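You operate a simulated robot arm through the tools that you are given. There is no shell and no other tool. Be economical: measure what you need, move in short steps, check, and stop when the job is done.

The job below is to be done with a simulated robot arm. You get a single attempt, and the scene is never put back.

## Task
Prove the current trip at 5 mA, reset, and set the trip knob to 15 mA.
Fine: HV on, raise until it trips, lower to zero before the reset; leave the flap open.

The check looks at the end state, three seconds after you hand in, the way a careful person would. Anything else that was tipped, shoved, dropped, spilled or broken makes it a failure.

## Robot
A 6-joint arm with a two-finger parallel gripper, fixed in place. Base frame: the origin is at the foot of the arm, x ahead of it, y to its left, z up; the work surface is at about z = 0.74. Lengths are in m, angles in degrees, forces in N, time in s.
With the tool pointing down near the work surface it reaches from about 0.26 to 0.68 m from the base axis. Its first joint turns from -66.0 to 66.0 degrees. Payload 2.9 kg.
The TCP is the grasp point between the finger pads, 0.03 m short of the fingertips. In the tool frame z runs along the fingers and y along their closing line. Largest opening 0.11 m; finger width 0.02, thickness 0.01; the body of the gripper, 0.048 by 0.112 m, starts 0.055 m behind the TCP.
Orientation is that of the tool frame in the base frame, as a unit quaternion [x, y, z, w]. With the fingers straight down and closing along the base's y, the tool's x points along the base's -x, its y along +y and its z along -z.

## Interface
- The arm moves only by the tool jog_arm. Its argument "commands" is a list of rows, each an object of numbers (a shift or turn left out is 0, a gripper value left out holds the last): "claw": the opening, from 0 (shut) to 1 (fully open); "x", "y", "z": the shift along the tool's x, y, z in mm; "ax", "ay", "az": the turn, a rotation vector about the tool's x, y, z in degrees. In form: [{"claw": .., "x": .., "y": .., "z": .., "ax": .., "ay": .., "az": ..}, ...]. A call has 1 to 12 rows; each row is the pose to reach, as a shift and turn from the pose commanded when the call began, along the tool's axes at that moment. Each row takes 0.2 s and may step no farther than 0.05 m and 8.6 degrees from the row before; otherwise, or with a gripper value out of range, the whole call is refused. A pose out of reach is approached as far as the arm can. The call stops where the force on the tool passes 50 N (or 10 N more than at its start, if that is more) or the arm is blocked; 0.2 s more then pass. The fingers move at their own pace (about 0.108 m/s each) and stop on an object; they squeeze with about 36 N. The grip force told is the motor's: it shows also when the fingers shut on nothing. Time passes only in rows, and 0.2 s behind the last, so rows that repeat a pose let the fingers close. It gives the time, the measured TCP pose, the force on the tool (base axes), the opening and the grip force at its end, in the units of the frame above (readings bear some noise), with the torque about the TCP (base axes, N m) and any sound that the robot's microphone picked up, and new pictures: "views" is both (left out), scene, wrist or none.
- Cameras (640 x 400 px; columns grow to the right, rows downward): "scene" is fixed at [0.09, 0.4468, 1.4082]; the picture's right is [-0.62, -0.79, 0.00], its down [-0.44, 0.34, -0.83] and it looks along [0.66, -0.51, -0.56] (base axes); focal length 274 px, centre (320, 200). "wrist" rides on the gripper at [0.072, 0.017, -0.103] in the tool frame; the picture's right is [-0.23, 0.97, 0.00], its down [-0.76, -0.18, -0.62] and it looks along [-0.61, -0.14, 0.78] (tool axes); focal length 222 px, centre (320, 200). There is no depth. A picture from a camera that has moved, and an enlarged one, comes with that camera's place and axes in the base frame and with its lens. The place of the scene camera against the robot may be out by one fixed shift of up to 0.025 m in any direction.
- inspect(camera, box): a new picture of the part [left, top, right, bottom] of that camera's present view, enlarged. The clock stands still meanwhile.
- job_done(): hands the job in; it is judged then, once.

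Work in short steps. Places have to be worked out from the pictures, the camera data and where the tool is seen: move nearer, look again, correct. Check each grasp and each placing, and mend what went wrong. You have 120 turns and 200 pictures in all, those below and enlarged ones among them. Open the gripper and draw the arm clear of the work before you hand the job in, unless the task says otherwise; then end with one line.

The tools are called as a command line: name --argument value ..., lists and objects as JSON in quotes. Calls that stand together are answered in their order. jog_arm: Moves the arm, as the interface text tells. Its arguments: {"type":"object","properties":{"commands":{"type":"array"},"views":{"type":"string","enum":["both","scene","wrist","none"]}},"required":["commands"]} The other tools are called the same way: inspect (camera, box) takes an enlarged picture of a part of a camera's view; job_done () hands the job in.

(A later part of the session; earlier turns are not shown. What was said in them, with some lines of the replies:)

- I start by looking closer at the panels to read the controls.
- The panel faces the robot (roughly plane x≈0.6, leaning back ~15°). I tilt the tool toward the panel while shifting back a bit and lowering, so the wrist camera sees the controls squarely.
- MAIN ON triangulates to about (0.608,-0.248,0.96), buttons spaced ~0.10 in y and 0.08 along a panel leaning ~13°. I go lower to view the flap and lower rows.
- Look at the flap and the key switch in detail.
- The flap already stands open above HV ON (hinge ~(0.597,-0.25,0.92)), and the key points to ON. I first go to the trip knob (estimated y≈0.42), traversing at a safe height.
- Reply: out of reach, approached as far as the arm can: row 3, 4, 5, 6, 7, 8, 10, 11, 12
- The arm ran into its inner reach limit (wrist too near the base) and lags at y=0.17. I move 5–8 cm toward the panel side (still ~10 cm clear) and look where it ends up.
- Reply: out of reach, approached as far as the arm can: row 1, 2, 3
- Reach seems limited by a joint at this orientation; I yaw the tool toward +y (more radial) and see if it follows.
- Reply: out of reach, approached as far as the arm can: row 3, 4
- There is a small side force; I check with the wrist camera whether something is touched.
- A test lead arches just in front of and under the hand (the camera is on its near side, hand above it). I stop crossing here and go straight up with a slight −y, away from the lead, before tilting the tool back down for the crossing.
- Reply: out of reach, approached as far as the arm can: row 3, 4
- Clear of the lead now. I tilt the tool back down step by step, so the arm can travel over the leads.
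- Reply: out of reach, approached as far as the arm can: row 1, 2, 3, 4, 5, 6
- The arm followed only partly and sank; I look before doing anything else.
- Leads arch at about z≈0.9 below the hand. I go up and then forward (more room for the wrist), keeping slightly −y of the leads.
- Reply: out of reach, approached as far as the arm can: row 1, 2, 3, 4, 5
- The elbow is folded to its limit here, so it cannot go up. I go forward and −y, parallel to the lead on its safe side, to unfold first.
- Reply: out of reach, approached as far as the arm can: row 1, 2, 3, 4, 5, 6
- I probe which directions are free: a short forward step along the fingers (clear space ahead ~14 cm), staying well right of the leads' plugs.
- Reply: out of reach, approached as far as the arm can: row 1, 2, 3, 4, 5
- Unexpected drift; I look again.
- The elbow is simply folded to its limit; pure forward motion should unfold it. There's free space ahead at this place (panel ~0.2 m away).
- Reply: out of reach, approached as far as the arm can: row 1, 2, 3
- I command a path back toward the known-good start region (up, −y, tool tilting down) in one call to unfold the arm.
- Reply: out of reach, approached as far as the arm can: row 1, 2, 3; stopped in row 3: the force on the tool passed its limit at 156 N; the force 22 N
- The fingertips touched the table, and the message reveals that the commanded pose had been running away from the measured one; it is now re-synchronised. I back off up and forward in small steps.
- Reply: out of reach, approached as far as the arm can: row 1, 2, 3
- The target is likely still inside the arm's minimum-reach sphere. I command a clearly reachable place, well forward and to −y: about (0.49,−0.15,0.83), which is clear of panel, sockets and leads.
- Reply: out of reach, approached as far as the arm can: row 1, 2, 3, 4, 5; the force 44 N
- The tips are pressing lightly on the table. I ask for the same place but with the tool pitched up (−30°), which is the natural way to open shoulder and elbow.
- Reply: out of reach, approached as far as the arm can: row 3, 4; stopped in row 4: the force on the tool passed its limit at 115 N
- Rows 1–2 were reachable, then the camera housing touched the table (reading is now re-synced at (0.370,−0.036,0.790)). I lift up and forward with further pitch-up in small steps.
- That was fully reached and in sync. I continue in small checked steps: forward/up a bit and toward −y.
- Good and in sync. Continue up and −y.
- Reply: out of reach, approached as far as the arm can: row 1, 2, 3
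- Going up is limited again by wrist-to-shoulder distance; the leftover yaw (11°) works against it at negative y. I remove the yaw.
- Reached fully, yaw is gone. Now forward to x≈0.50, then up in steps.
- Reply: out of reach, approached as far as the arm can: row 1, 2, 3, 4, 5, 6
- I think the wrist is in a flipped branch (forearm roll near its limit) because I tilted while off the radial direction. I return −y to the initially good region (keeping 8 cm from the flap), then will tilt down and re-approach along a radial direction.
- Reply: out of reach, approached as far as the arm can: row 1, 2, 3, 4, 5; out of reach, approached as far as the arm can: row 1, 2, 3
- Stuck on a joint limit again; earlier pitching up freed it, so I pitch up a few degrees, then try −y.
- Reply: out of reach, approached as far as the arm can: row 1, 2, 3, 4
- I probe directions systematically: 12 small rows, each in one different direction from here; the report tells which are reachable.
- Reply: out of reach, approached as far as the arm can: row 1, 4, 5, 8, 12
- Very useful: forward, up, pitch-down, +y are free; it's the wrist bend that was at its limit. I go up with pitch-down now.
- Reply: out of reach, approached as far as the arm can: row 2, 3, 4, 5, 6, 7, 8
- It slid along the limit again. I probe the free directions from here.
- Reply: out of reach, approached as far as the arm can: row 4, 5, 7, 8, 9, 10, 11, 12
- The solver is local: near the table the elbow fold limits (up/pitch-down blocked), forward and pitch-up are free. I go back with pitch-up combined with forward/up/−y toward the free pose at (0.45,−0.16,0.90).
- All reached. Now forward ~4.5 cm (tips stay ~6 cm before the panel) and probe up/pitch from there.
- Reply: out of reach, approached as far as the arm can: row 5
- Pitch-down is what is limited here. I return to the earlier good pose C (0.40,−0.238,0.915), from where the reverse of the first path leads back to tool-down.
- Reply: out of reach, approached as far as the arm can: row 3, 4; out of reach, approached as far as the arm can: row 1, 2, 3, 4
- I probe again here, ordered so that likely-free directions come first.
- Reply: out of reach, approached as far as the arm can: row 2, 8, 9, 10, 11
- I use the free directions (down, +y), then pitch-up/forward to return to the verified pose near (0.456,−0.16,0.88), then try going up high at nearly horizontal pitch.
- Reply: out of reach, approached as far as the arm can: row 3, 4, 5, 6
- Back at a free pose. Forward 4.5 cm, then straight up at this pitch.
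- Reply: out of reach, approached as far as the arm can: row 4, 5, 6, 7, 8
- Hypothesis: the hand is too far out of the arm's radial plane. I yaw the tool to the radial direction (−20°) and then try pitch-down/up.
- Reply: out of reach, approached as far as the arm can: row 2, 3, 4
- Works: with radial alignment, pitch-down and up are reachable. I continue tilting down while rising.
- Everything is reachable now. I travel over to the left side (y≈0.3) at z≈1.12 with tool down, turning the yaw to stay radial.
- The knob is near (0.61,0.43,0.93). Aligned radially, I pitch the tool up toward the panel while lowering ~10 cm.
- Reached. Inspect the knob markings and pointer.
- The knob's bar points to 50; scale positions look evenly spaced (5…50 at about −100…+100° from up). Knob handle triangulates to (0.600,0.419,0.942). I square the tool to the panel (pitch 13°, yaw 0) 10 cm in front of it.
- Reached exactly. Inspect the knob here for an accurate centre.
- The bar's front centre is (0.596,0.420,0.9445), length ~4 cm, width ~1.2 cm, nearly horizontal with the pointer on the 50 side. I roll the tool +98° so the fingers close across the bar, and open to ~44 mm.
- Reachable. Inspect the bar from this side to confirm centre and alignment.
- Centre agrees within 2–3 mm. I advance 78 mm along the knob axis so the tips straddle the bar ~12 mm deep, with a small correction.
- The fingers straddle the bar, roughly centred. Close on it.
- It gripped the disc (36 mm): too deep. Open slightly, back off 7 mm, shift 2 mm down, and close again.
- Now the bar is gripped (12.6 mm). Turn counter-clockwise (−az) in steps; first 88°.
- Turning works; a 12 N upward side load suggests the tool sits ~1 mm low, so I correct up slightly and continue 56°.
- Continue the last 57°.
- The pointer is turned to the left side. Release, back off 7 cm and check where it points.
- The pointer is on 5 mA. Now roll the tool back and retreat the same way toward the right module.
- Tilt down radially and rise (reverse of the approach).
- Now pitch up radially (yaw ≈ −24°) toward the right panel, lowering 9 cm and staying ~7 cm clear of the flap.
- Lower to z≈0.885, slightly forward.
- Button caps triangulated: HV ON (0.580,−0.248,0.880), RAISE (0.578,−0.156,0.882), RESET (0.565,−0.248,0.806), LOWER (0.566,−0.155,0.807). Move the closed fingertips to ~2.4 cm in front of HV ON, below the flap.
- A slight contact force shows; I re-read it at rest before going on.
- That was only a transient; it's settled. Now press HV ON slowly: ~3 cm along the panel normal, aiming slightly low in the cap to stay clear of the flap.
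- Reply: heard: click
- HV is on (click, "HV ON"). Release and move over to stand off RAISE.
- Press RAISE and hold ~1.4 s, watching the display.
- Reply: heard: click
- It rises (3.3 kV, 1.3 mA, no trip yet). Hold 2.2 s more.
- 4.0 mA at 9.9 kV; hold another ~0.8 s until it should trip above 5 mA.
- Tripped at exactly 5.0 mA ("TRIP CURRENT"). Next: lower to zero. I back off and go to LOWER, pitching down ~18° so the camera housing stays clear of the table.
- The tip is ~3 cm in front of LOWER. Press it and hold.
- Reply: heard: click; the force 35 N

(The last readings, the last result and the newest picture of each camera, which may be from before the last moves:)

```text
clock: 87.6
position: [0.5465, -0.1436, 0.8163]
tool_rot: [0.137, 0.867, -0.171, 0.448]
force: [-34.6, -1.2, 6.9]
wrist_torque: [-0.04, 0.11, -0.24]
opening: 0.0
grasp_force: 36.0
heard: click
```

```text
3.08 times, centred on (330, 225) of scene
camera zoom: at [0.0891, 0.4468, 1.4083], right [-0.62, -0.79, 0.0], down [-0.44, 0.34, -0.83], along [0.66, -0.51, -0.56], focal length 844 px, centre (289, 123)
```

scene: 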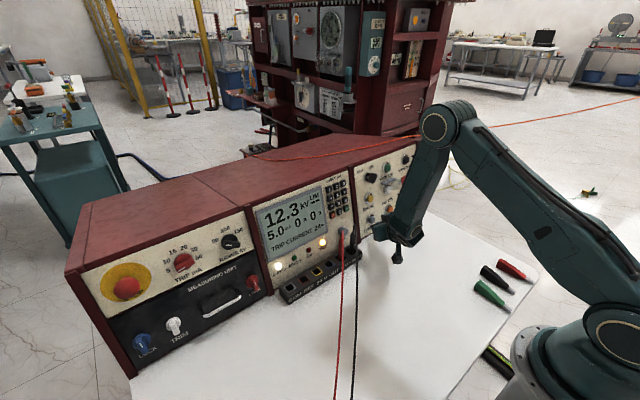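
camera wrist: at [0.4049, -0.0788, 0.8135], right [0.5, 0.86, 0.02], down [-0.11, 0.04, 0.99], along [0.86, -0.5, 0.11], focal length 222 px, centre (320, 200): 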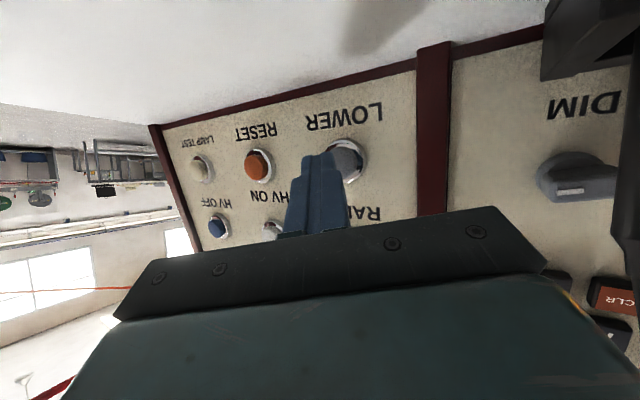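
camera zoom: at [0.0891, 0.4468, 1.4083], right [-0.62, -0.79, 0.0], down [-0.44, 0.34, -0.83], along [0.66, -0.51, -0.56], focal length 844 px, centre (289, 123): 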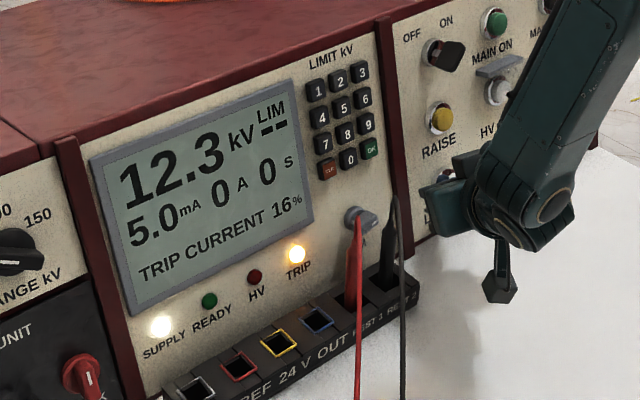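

It drops (16%). Press is a bit hard (35 N), so I ease 1.5 mm and keep holding.

jog_arm --commands '[{"z": -1.2}, {"z": -1.2}, {"z": -1.2}, {"z": -1.2}, {"z": -1.2}, {"z": -1.2}, {"z": -1.2}, {"z": -1.2}, {"z": -1.2}, {"z": -1.2}, {"z": -1.2}, {"z": -1.2}]' --views "none"

inspect --camera "scene" --box '[240, 160, 420, 290]'

```text
clock: 90.2
position: [0.5459, -0.1439, 0.8176]
tool_rot: [0.137, 0.866, -0.17, 0.45]
force: [-31.0, -0.3, 5.6]
wrist_torque: [-0.07, 0.11, -0.22]
opening: 0.0
grasp_force: 35.9
```

```text
3.08 times, centred on (330, 225) of scene
camera zoom: at [0.0892, 0.4468, 1.4083], right [-0.62, -0.79, 0.0], down [-0.44, 0.34, -0.83], along [0.66, -0.51, -0.56], focal length 844 px, centre (289, 123)
```

zoom: 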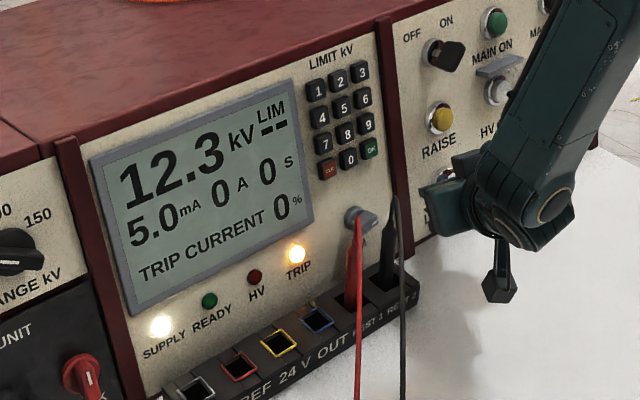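

0%. Hold 0.6 s more to be sure, then release and move in front of RESET.

jog_arm --commands '[{"z": 0}, {"z": 0}, {"z": 0}, {"x": 11, "y": -8, "z": -15}, {"x": 22, "y": -15.5, "z": -29.5}, {"x": 20, "y": -38, "z": -19}, {"x": 18, "y": -60, "z": -9}, {"x": 16, "y": -82, "z": 1}, {"x": 14.4, "y": -100, "z": 9}, {"x": 14.4, "y": -100, "z": 9}]' --views "wrist"

inspect --camera "wrist" --box '[200, 60, 440, 210]'

```text
clock: 92.4
position: [0.509, -0.2356, 0.8192]
tool_rot: [0.136, 0.864, -0.17, 0.453]
force: [0.2, 0.4, -0.4]
wrist_torque: [0.02, -0.03, 0.0]
opening: 0.0
grasp_force: 35.9
camera wrist: at [0.3994, -0.1722, 0.8116], right [0.5, 0.86, 0.02], down [-0.11, 0.04, 0.99], along [0.86, -0.5, 0.11], focal length 222 px, centre (320, 200)
```

wrist: 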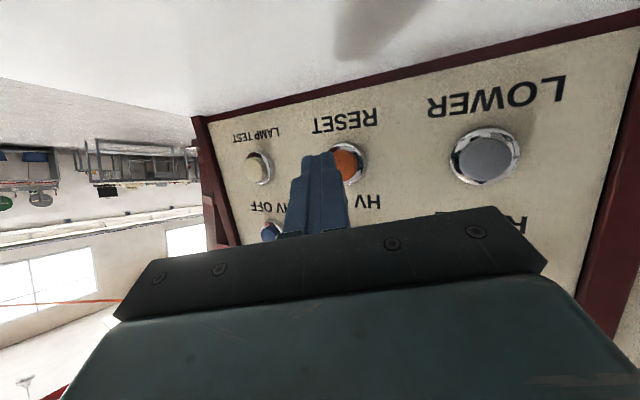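

```text
2.67 times, centred on (320, 135) of wrist
camera zoom: at [0.3994, -0.1722, 0.8116], right [0.5, 0.86, 0.02], down [-0.11, 0.04, 0.99], along [0.86, -0.5, 0.11], focal length 592 px, centre (320, 373)
```

zoom: 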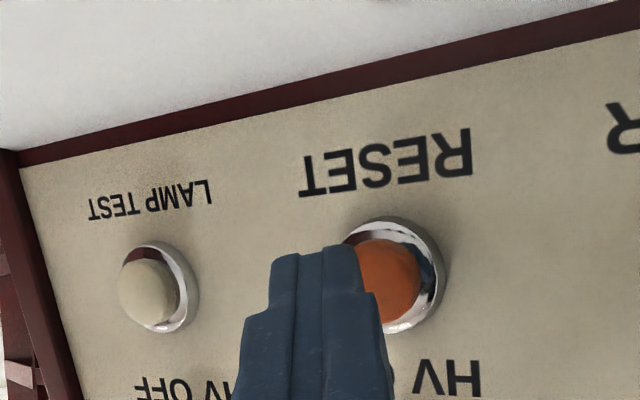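

Aligned with RESET. Press it.

jog_arm --commands '[{"x": -5.5, "y": 4.5, "z": 9}, {"x": -11, "y": 9, "z": 18}, {"x": -14.5, "y": 11.5, "z": 22.5}, {"x": -17, "y": 13.5, "z": 26.2}, {"x": -17, "y": 13.5, "z": 26.2}]' --views "none"

inspect --camera "scene" --box '[240, 160, 420, 290]'

```text
clock: 93.6
position: [0.5406, -0.2373, 0.8144]
tool_rot: [0.136, 0.865, -0.17, 0.452]
force: [-10.4, 0.6, 0.6]
wrist_torque: [0.04, 0.1, -0.08]
opening: 0.0001
grasp_force: 36.0
heard: click
```

```text
3.08 times, centred on (330, 225) of scene
camera zoom: at [0.0897, 0.4468, 1.4083], right [-0.62, -0.79, 0.0], down [-0.44, 0.34, -0.83], along [0.66, -0.51, -0.56], focal length 844 px, centre (289, 123)
```

zoom: 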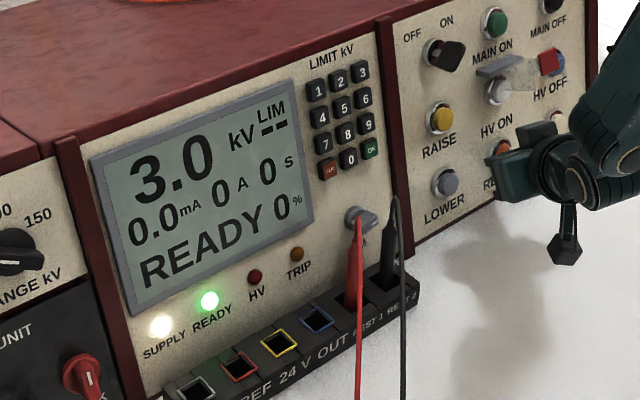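

Reset done: READY, trip lamp off, 0%. Back off and rise the same way as I came.

jog_arm --commands '[{"x": 17, "y": 6, "z": -31}, {"x": 34, "y": 12, "z": -62}, {"x": 17, "y": 10, "z": -77, "ay": -6}, {"x": 0, "y": 8, "z": -91, "ay": -12}, {"x": -18, "y": 5, "z": -105, "ay": -18}, {"x": -18, "y": 5, "z": -105, "ay": -18}]'

```text
clock: 95.0
position: [0.4766, -0.1892, 0.8857]
tool_rot: [0.108, 0.783, -0.189, 0.583]
force: [0.8, -0.1, 1.0]
wrist_torque: [0.04, 0.01, -0.02]
opening: 0.0001
grasp_force: 36.4
camera wrist: at [0.3721, -0.1335, 0.8406], right [0.44, 0.89, 0.05], down [-0.39, 0.14, 0.91], along [0.81, -0.43, 0.41], focal length 222 px, centre (320, 200)
```

scene: 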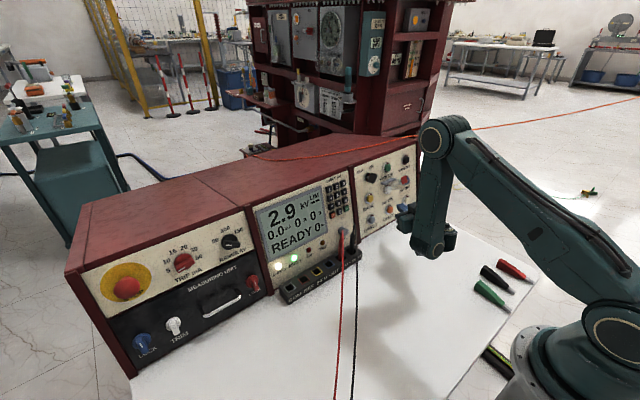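
wrist: 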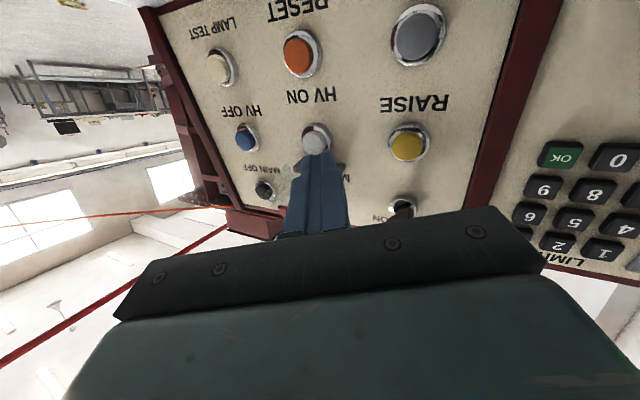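

Retrace: up, then tilt down radially.

jog_arm --commands '[{"x": -36, "y": -10, "z": -16}, {"x": -72, "y": -19, "z": -33}, {"x": -108, "y": -29, "z": -50}, {"x": -144, "y": -38, "z": -66}]' --views "none"

jog_arm --commands '[{"ay": 8, "x": -12, "z": 1}, {"ay": 16, "x": -24, "y": -2, "z": 2}, {"ay": 24, "x": -36, "y": -4, "z": 3}, {"ay": 32, "x": -48, "y": -6, "z": 4}, {"ay": 40, "x": -60, "y": -8, "z": 5}, {"ay": 48, "x": -72, "y": -10, "z": 6}, {"ay": 56, "x": -84, "y": -12, "z": 7}, {"ay": 62, "x": -94, "y": -13, "z": 8}]' --views "none"

```text
clock: 96.0
position: [0.4471, -0.1875, 1.045]
tool_rot: [0.109, 0.783, -0.19, 0.582]
force: [-0.8, 0.4, 0.0]
wrist_torque: [0.02, 0.01, 0.03]
opening: 0.0
grasp_force: 36.2
```

```text
clock: 97.8
position: [0.4762, -0.1984, 1.1362]
tool_rot: [0.19, 0.971, -0.106, 0.096]
force: [0.2, -0.2, -0.4]
wrist_torque: [0.0, 0.0, -0.06]
opening: 0.0
grasp_force: 35.9
```

Now the reverse traverse to the left, then the same radial pitch-up there.

jog_arm --commands '[{"x": 16.5, "y": 42.5, "z": -11.4, "ax": -1.1, "ay": -0.8, "az": -4.63}, {"x": 33, "y": 85, "z": -22.7, "ax": -2.2, "ay": -1.6, "az": -9.26}, {"x": 49.4, "y": 127.4, "z": -34, "ax": -3.3, "ay": -2.5, "az": -13.9}, {"x": 65.8, "y": 169.8, "z": -45.5, "ax": -4.4, "ay": -3.3, "az": -18.5}, {"x": 82.3, "y": 212.3, "z": -56.8, "ax": -5.5, "ay": -4.1, "az": -23.1}, {"x": 98.7, "y": 254.7, "z": -68.2, "ax": -6.5, "ay": -4.9, "az": -27.8}, {"x": 115.2, "y": 297.2, "z": -79.5, "ax": -7.6, "ay": -5.7, "az": -32.4}, {"x": 131.6, "y": 339.6, "z": -90.9, "ax": -8.7, "ay": -6.5, "az": -37}, {"x": 148.1, "y": 382.1, "z": -102.3, "ax": -9.8, "ay": -7.4, "az": -41.6}, {"x": 164.5, "y": 424.5, "z": -113.6, "ax": -10.9, "ay": -8.2, "az": -46.3}, {"x": 181, "y": 467, "z": -125, "ax": -12, "ay": -9, "az": -50.9}]' --views "none"

jog_arm --commands '[{"ay": -8, "z": 10}, {"ay": -16, "z": 22, "x": 4, "y": 3}, {"ay": -24, "z": 36, "x": 8, "y": 5}, {"ay": -32, "z": 50, "x": 11, "y": 7}, {"ay": -40, "z": 64, "x": 15, "y": 9}, {"ay": -48, "z": 78, "x": 18, "y": 11}, {"ay": -56, "z": 92, "x": 20, "y": 12}, {"ay": -62, "z": 105, "x": 23, "y": 14}]'

```text
clock: 100.2
position: [0.4751, 0.317, 1.1352]
tool_rot: [-0.264, 0.954, -0.052, 0.133]
force: [-0.1, -0.1, 0.0]
wrist_torque: [0.02, 0.01, 0.01]
opening: 0.0
grasp_force: 35.8
```

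```text
clock: 102.0
position: [0.4786, 0.3141, 1.0293]
tool_rot: [-0.253, 0.749, 0.091, 0.606]
force: [0.0, 0.1, 0.6]
wrist_torque: [0.0, 0.02, 0.02]
opening: 0.0001
grasp_force: 36.0
camera wrist: at [0.3727, 0.2635, 0.9822], right [-0.45, 0.89, 0.05], down [-0.35, -0.22, 0.91], along [0.83, 0.39, 0.41], focal length 222 px, centre (320, 200)
```

scene: 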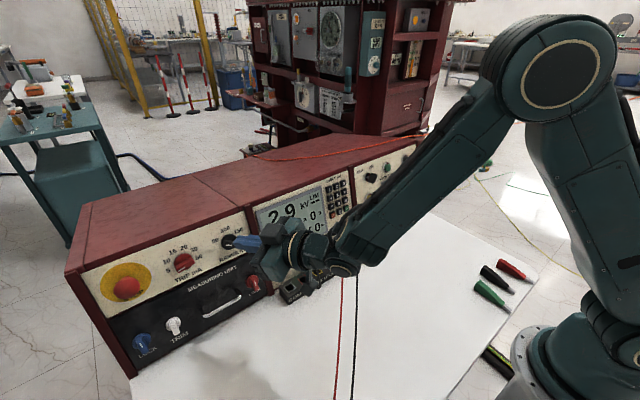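
wrist: 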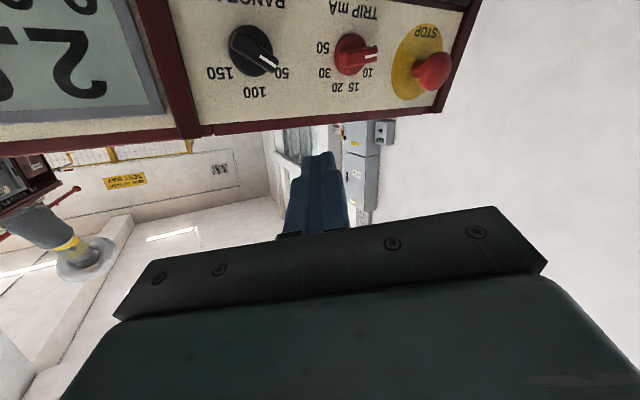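

Square the tool to the knob at the standoff, then roll −99° and open to match the bar.

jog_arm --commands '[{"x": 6, "y": 18, "z": 17, "ax": 5.3, "ay": 0.2, "az": 3.3}, {"x": 12, "y": 36, "z": 34, "ax": 10.6, "ay": 0.4, "az": 6.6}, {"x": 18, "y": 54, "z": 51, "ax": 15.9, "ay": 0.6, "az": 9.8}, {"x": 24, "y": 72, "z": 68, "ax": 21.2, "ay": 0.8, "az": 13.1}, {"x": 30.3, "y": 89.9, "z": 84.7, "ax": 26.5, "ay": 1, "az": 16.4}]' --views "none"

jog_arm --commands '[{"az": -8.3, "claw": 0.4}, {"az": -16.6}, {"az": -24.9}, {"az": -33.2}, {"az": -41.5}, {"az": -49.8}, {"az": -58.1}, {"az": -66.4}, {"az": -74.7}, {"az": -83}, {"az": -91.3}, {"az": -99.6}]' --views "wrist"

inspect --camera "wrist" --box '[240, 70, 400, 190]'

```text
clock: 103.2
position: [0.5047, 0.4201, 0.9626]
tool_rot: [0.001, 0.783, 0.0, 0.622]
force: [0.8, -0.7, 0.1]
wrist_torque: [0.04, -0.02, 0.0]
opening: 0.0
grasp_force: 36.0
```

```text
clock: 105.8
position: [0.5049, 0.4202, 0.9612]
tool_rot: [0.6, -0.504, 0.476, -0.4]
force: [-0.1, 0.5, 0.1]
wrist_torque: [0.0, 0.02, -0.03]
opening: 0.0439
grasp_force: 0.2
camera wrist: at [0.4038, 0.3459, 0.9823], right [-0.23, 0.06, -0.97], down [-0.6, 0.78, 0.19], along [0.77, 0.62, -0.14], focal length 222 px, centre (320, 200)
```

wrist: 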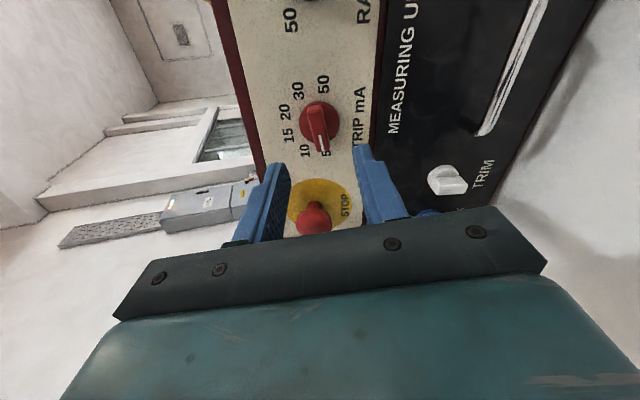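

```text
3.33 times, centred on (320, 130) of wrist
camera zoom: at [0.4038, 0.3459, 0.9823], right [-0.23, 0.06, -0.97], down [-0.6, 0.78, 0.19], along [0.77, 0.62, -0.14], focal length 740 px, centre (320, 433)
```

zoom: 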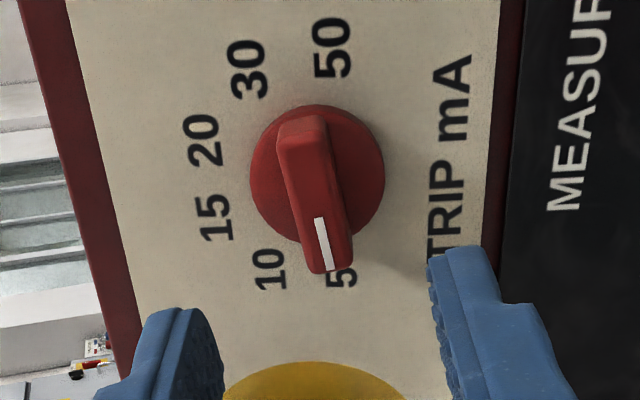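

Same picture as when released. Advance 68 mm (raising 3 mm to the earlier axis), then close.

jog_arm --commands '[{"z": 25, "y": -3}, {"z": 48, "y": -3}, {"z": 60, "y": -3}, {"z": 68, "y": -3}, {"z": 68, "y": -3, "claw": 0.1}, {"z": 68, "y": -3, "claw": 0.0}, {"z": 68, "y": -3, "claw": 0.0}]' --views "wrist"

```text
clock: 107.4
position: [0.571, 0.4213, 0.9486]
tool_rot: [0.6, -0.505, 0.474, -0.4]
force: [-2.0, -0.3, -9.1]
wrist_torque: [0.0, 0.58, -0.06]
opening: 0.0131
grasp_force: 45.3
camera wrist: at [0.4699, 0.346, 0.9681], right [-0.23, 0.06, -0.97], down [-0.6, 0.78, 0.19], along [0.77, 0.62, -0.14], focal length 222 px, centre (320, 200)
```

wrist: 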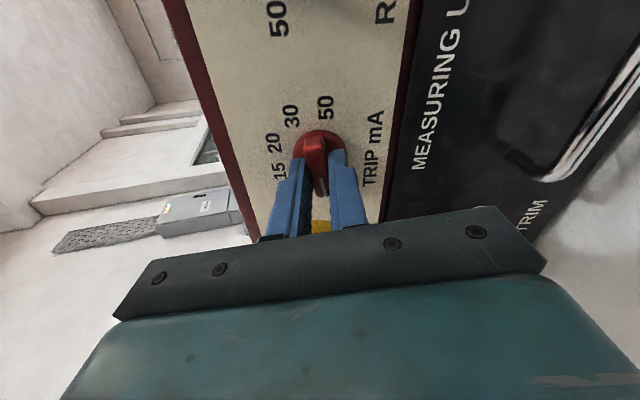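

Gripped (13 mm). Turn clockwise 80° to the 15 mA position.

jog_arm --commands '[{"az": 8, "y": 1}, {"az": 16, "y": 1}, {"az": 24, "y": 1}, {"az": 32, "y": 1}, {"az": 40, "y": 0.8}, {"az": 48, "y": 0.5}, {"az": 56, "y": 0.5}, {"az": 64, "y": 0.5}, {"az": 72, "y": 0.5}, {"az": 80, "y": 0.5}]' --views "wrist"

inspect --camera "wrist" --box '[220, 60, 420, 200]'

```text
clock: 109.6
position: [0.5724, 0.4211, 0.9479]
tool_rot: [-0.133, 0.773, -0.106, 0.611]
force: [-12.0, -7.7, -9.2]
wrist_torque: [-0.1, 1.33, -0.35]
opening: 0.0127
grasp_force: 44.9
camera wrist: at [0.4541, 0.412, 0.901], right [-0.02, 0.99, -0.11], down [-0.43, 0.09, 0.9], along [0.9, 0.07, 0.42], focal length 222 px, centre (320, 200)
```

wrist: 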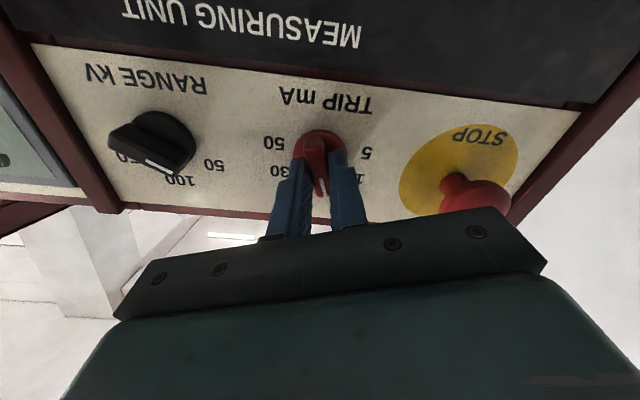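

```text
2.86 times, centred on (320, 130) of wrist
camera zoom: at [0.4541, 0.412, 0.901], right [-0.02, 0.99, -0.11], down [-0.43, 0.09, 0.9], along [0.9, 0.07, 0.42], focal length 635 px, centre (320, 400)
```

zoom: 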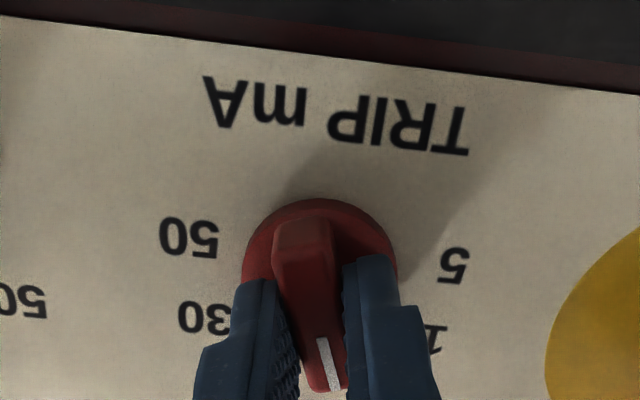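

Release, back off, and check trip knob and neighbours.

jog_arm --commands '[{"claw": 0.4}, {"claw": 0.4}, {"claw": 0.4, "z": -30}, {"claw": 0.4, "z": -70}, {"claw": 0.4, "z": -85}]'

inspect --camera "wrist" --box '[120, 30, 440, 210]'

inspect --camera "scene" --box '[150, 230, 260, 300]'

```text
clock: 110.8
position: [0.4883, 0.4191, 0.9684]
tool_rot: [-0.134, 0.771, -0.106, 0.613]
force: [0.0, 0.2, 0.3]
wrist_torque: [0.0, -0.01, 0.01]
opening: 0.0438
grasp_force: 0.1
camera wrist: at [0.3717, 0.4114, 0.9214], right [-0.03, 0.99, -0.11], down [-0.43, 0.09, 0.9], along [0.9, 0.07, 0.43], focal length 222 px, centre (320, 200)
```

scene: 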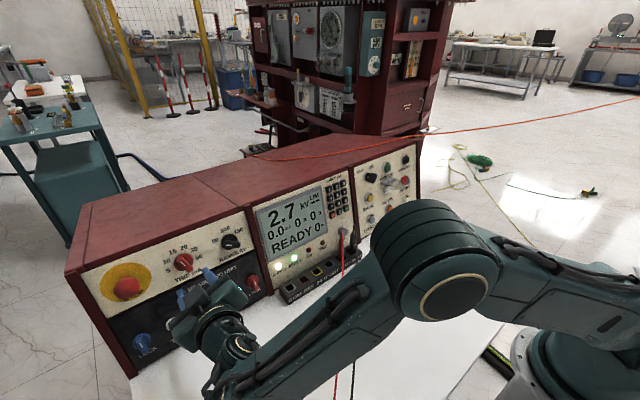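
wrist: 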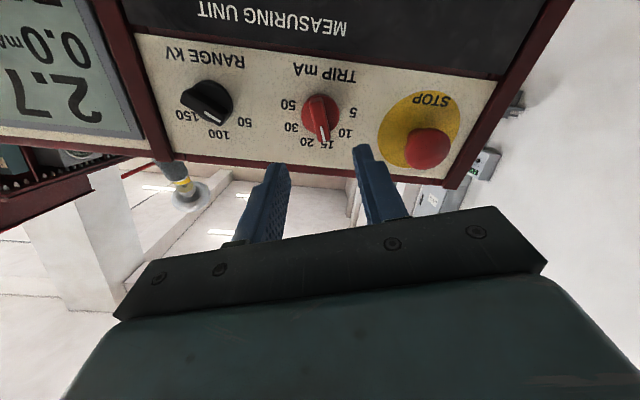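

```text
2.00 times, centred on (280, 120) of wrist
camera zoom: at [0.3717, 0.4114, 0.9214], right [-0.03, 0.99, -0.11], down [-0.43, 0.09, 0.9], along [0.9, 0.07, 0.43], focal length 444 px, centre (400, 360)
```

zoom: 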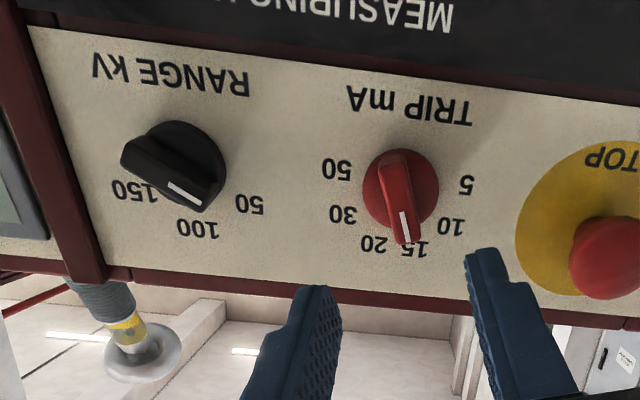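

```text
5.71 times, centred on (205, 265) of scene
camera zoom: at [0.09, 0.4468, 1.4082], right [-0.62, -0.79, 0.0], down [-0.44, 0.34, -0.83], along [0.66, -0.51, -0.56], focal length 1567 px, centre (977, -171)
```

zoom: 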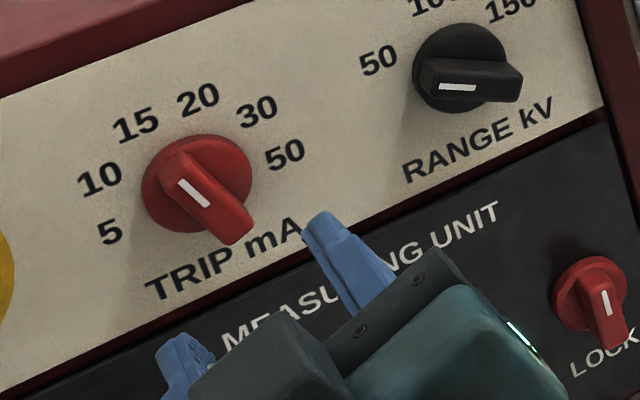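

The trip knob is on 15 mA, RANGE unchanged, panel READY. Now withdraw the arm: roll back, retreat, tilt up and away.

jog_arm --commands '[{"az": 7}, {"az": 14}, {"az": 19.6}]' --views "none"

jog_arm --commands '[{"x": -9, "y": -21, "z": -6, "ax": -5.4, "az": -2.9}, {"x": -18, "y": -42, "z": -12, "ax": -10.7, "az": -5.8}, {"x": -28, "y": -63, "z": -18, "ax": -16.1, "az": -8.7}, {"x": -37, "y": -84, "z": -24, "ax": -21.4, "az": -11.6}, {"x": -46, "y": -105, "z": -30, "ax": -26.8, "ay": 0.4, "az": -14.5}]' --views "none"

jog_arm --commands '[{"ay": 8, "x": -12}, {"ay": 16, "x": -25, "y": -2, "z": -4}, {"ay": 24, "x": -38, "y": -4, "z": -8}, {"ay": 32, "x": -50, "y": -6, "z": -12}, {"ay": 40, "x": -62, "y": -8, "z": -16}, {"ay": 48, "x": -75, "y": -10, "z": -20}, {"ay": 56, "x": -88, "y": -12, "z": -24}, {"ay": 62, "x": -100, "y": -14, "z": -28}]'

inspect --camera "scene" --box '[240, 130, 440, 300]'

inspect --camera "scene" --box '[60, 200, 270, 370]'

```text
clock: 111.6
position: [0.4891, 0.42, 0.9694]
tool_rot: [0.0, 0.783, 0.001, 0.622]
force: [-0.5, -0.5, 0.5]
wrist_torque: [0.0, 0.03, 0.02]
opening: 0.044
grasp_force: 0.1
```

```text
clock: 112.8
position: [0.4695, 0.3158, 1.0203]
tool_rot: [-0.243, 0.757, 0.104, 0.597]
force: [-0.4, -0.2, -0.1]
wrist_torque: [-0.01, -0.01, 0.0]
opening: 0.0439
grasp_force: 0.0
```

```text
clock: 114.6
position: [0.4689, 0.3156, 1.1248]
tool_rot: [-0.26, 0.957, -0.036, 0.121]
force: [-0.3, 0.1, -0.5]
wrist_torque: [0.02, -0.01, 0.0]
opening: 0.0439
grasp_force: 0.0
camera wrist: at [0.3751, 0.2945, 1.2084], right [-0.29, 0.95, -0.08], down [0.57, 0.24, 0.79], along [0.77, 0.18, -0.61], focal length 222 px, centre (320, 200)
```

scene: 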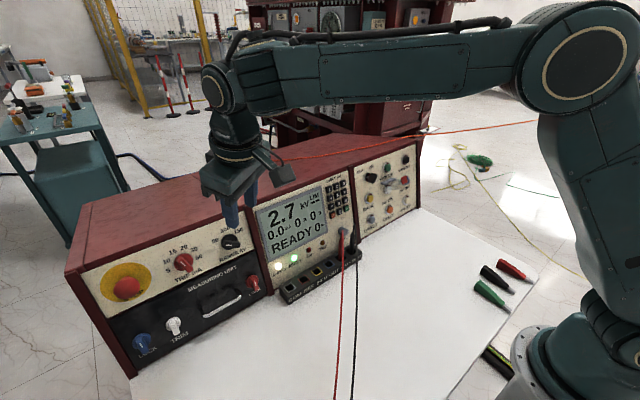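
wrist: 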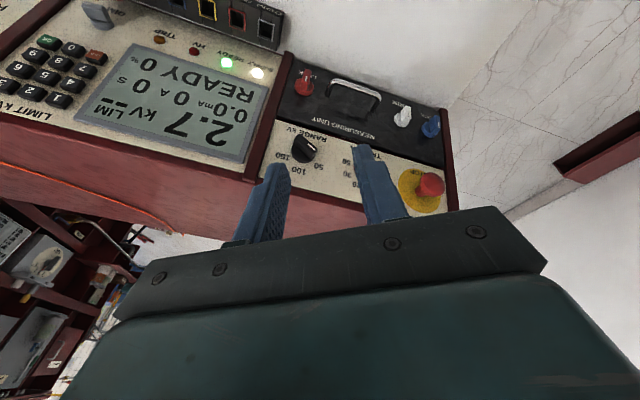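

```text
2.35 times, centred on (340, 215) of scene
camera zoom: at [0.09, 0.4468, 1.4082], right [-0.62, -0.79, 0.0], down [-0.44, 0.34, -0.83], along [0.66, -0.51, -0.56], focal length 645 px, centre (273, 165)
```

zoom: 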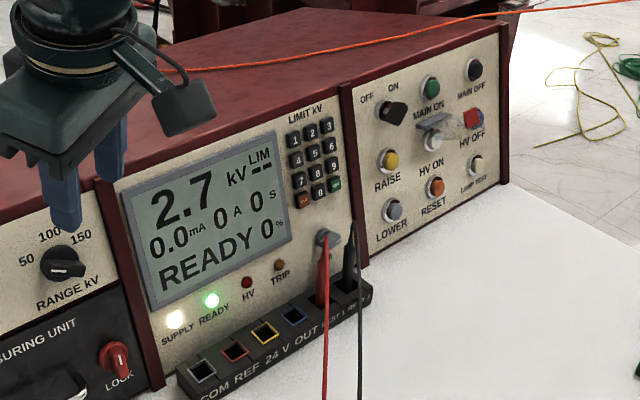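

```text
2.35 times, centred on (165, 285) of scene
camera zoom: at [0.09, 0.4468, 1.4082], right [-0.62, -0.79, 0.0], down [-0.44, 0.34, -0.83], along [0.66, -0.51, -0.56], focal length 645 px, centre (685, 0)
```

zoom: 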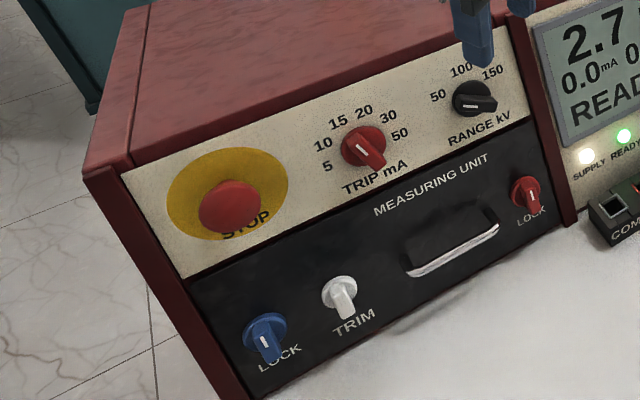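

Everything is in the required state: trip on 15 mA, reset and READY, 0%, flap open, HV off, other controls unchanged, arm clear and gripper open. Handing in.

job_done

```text
The job is handed in.
```

The current trip was proved at 5.0 mA. I then lowered to 0 %, reset to READY and set the trip knob to 15 mA. The flap is open, HV is off, and the arm is clear with the gripper open. While repositioning, the gripper hit the bare table twice, tripping the force limit at 156 N and 115 N. I saw no damage and nothing moved. The display still showed a slowly falling 2.7 kV at hand-in.
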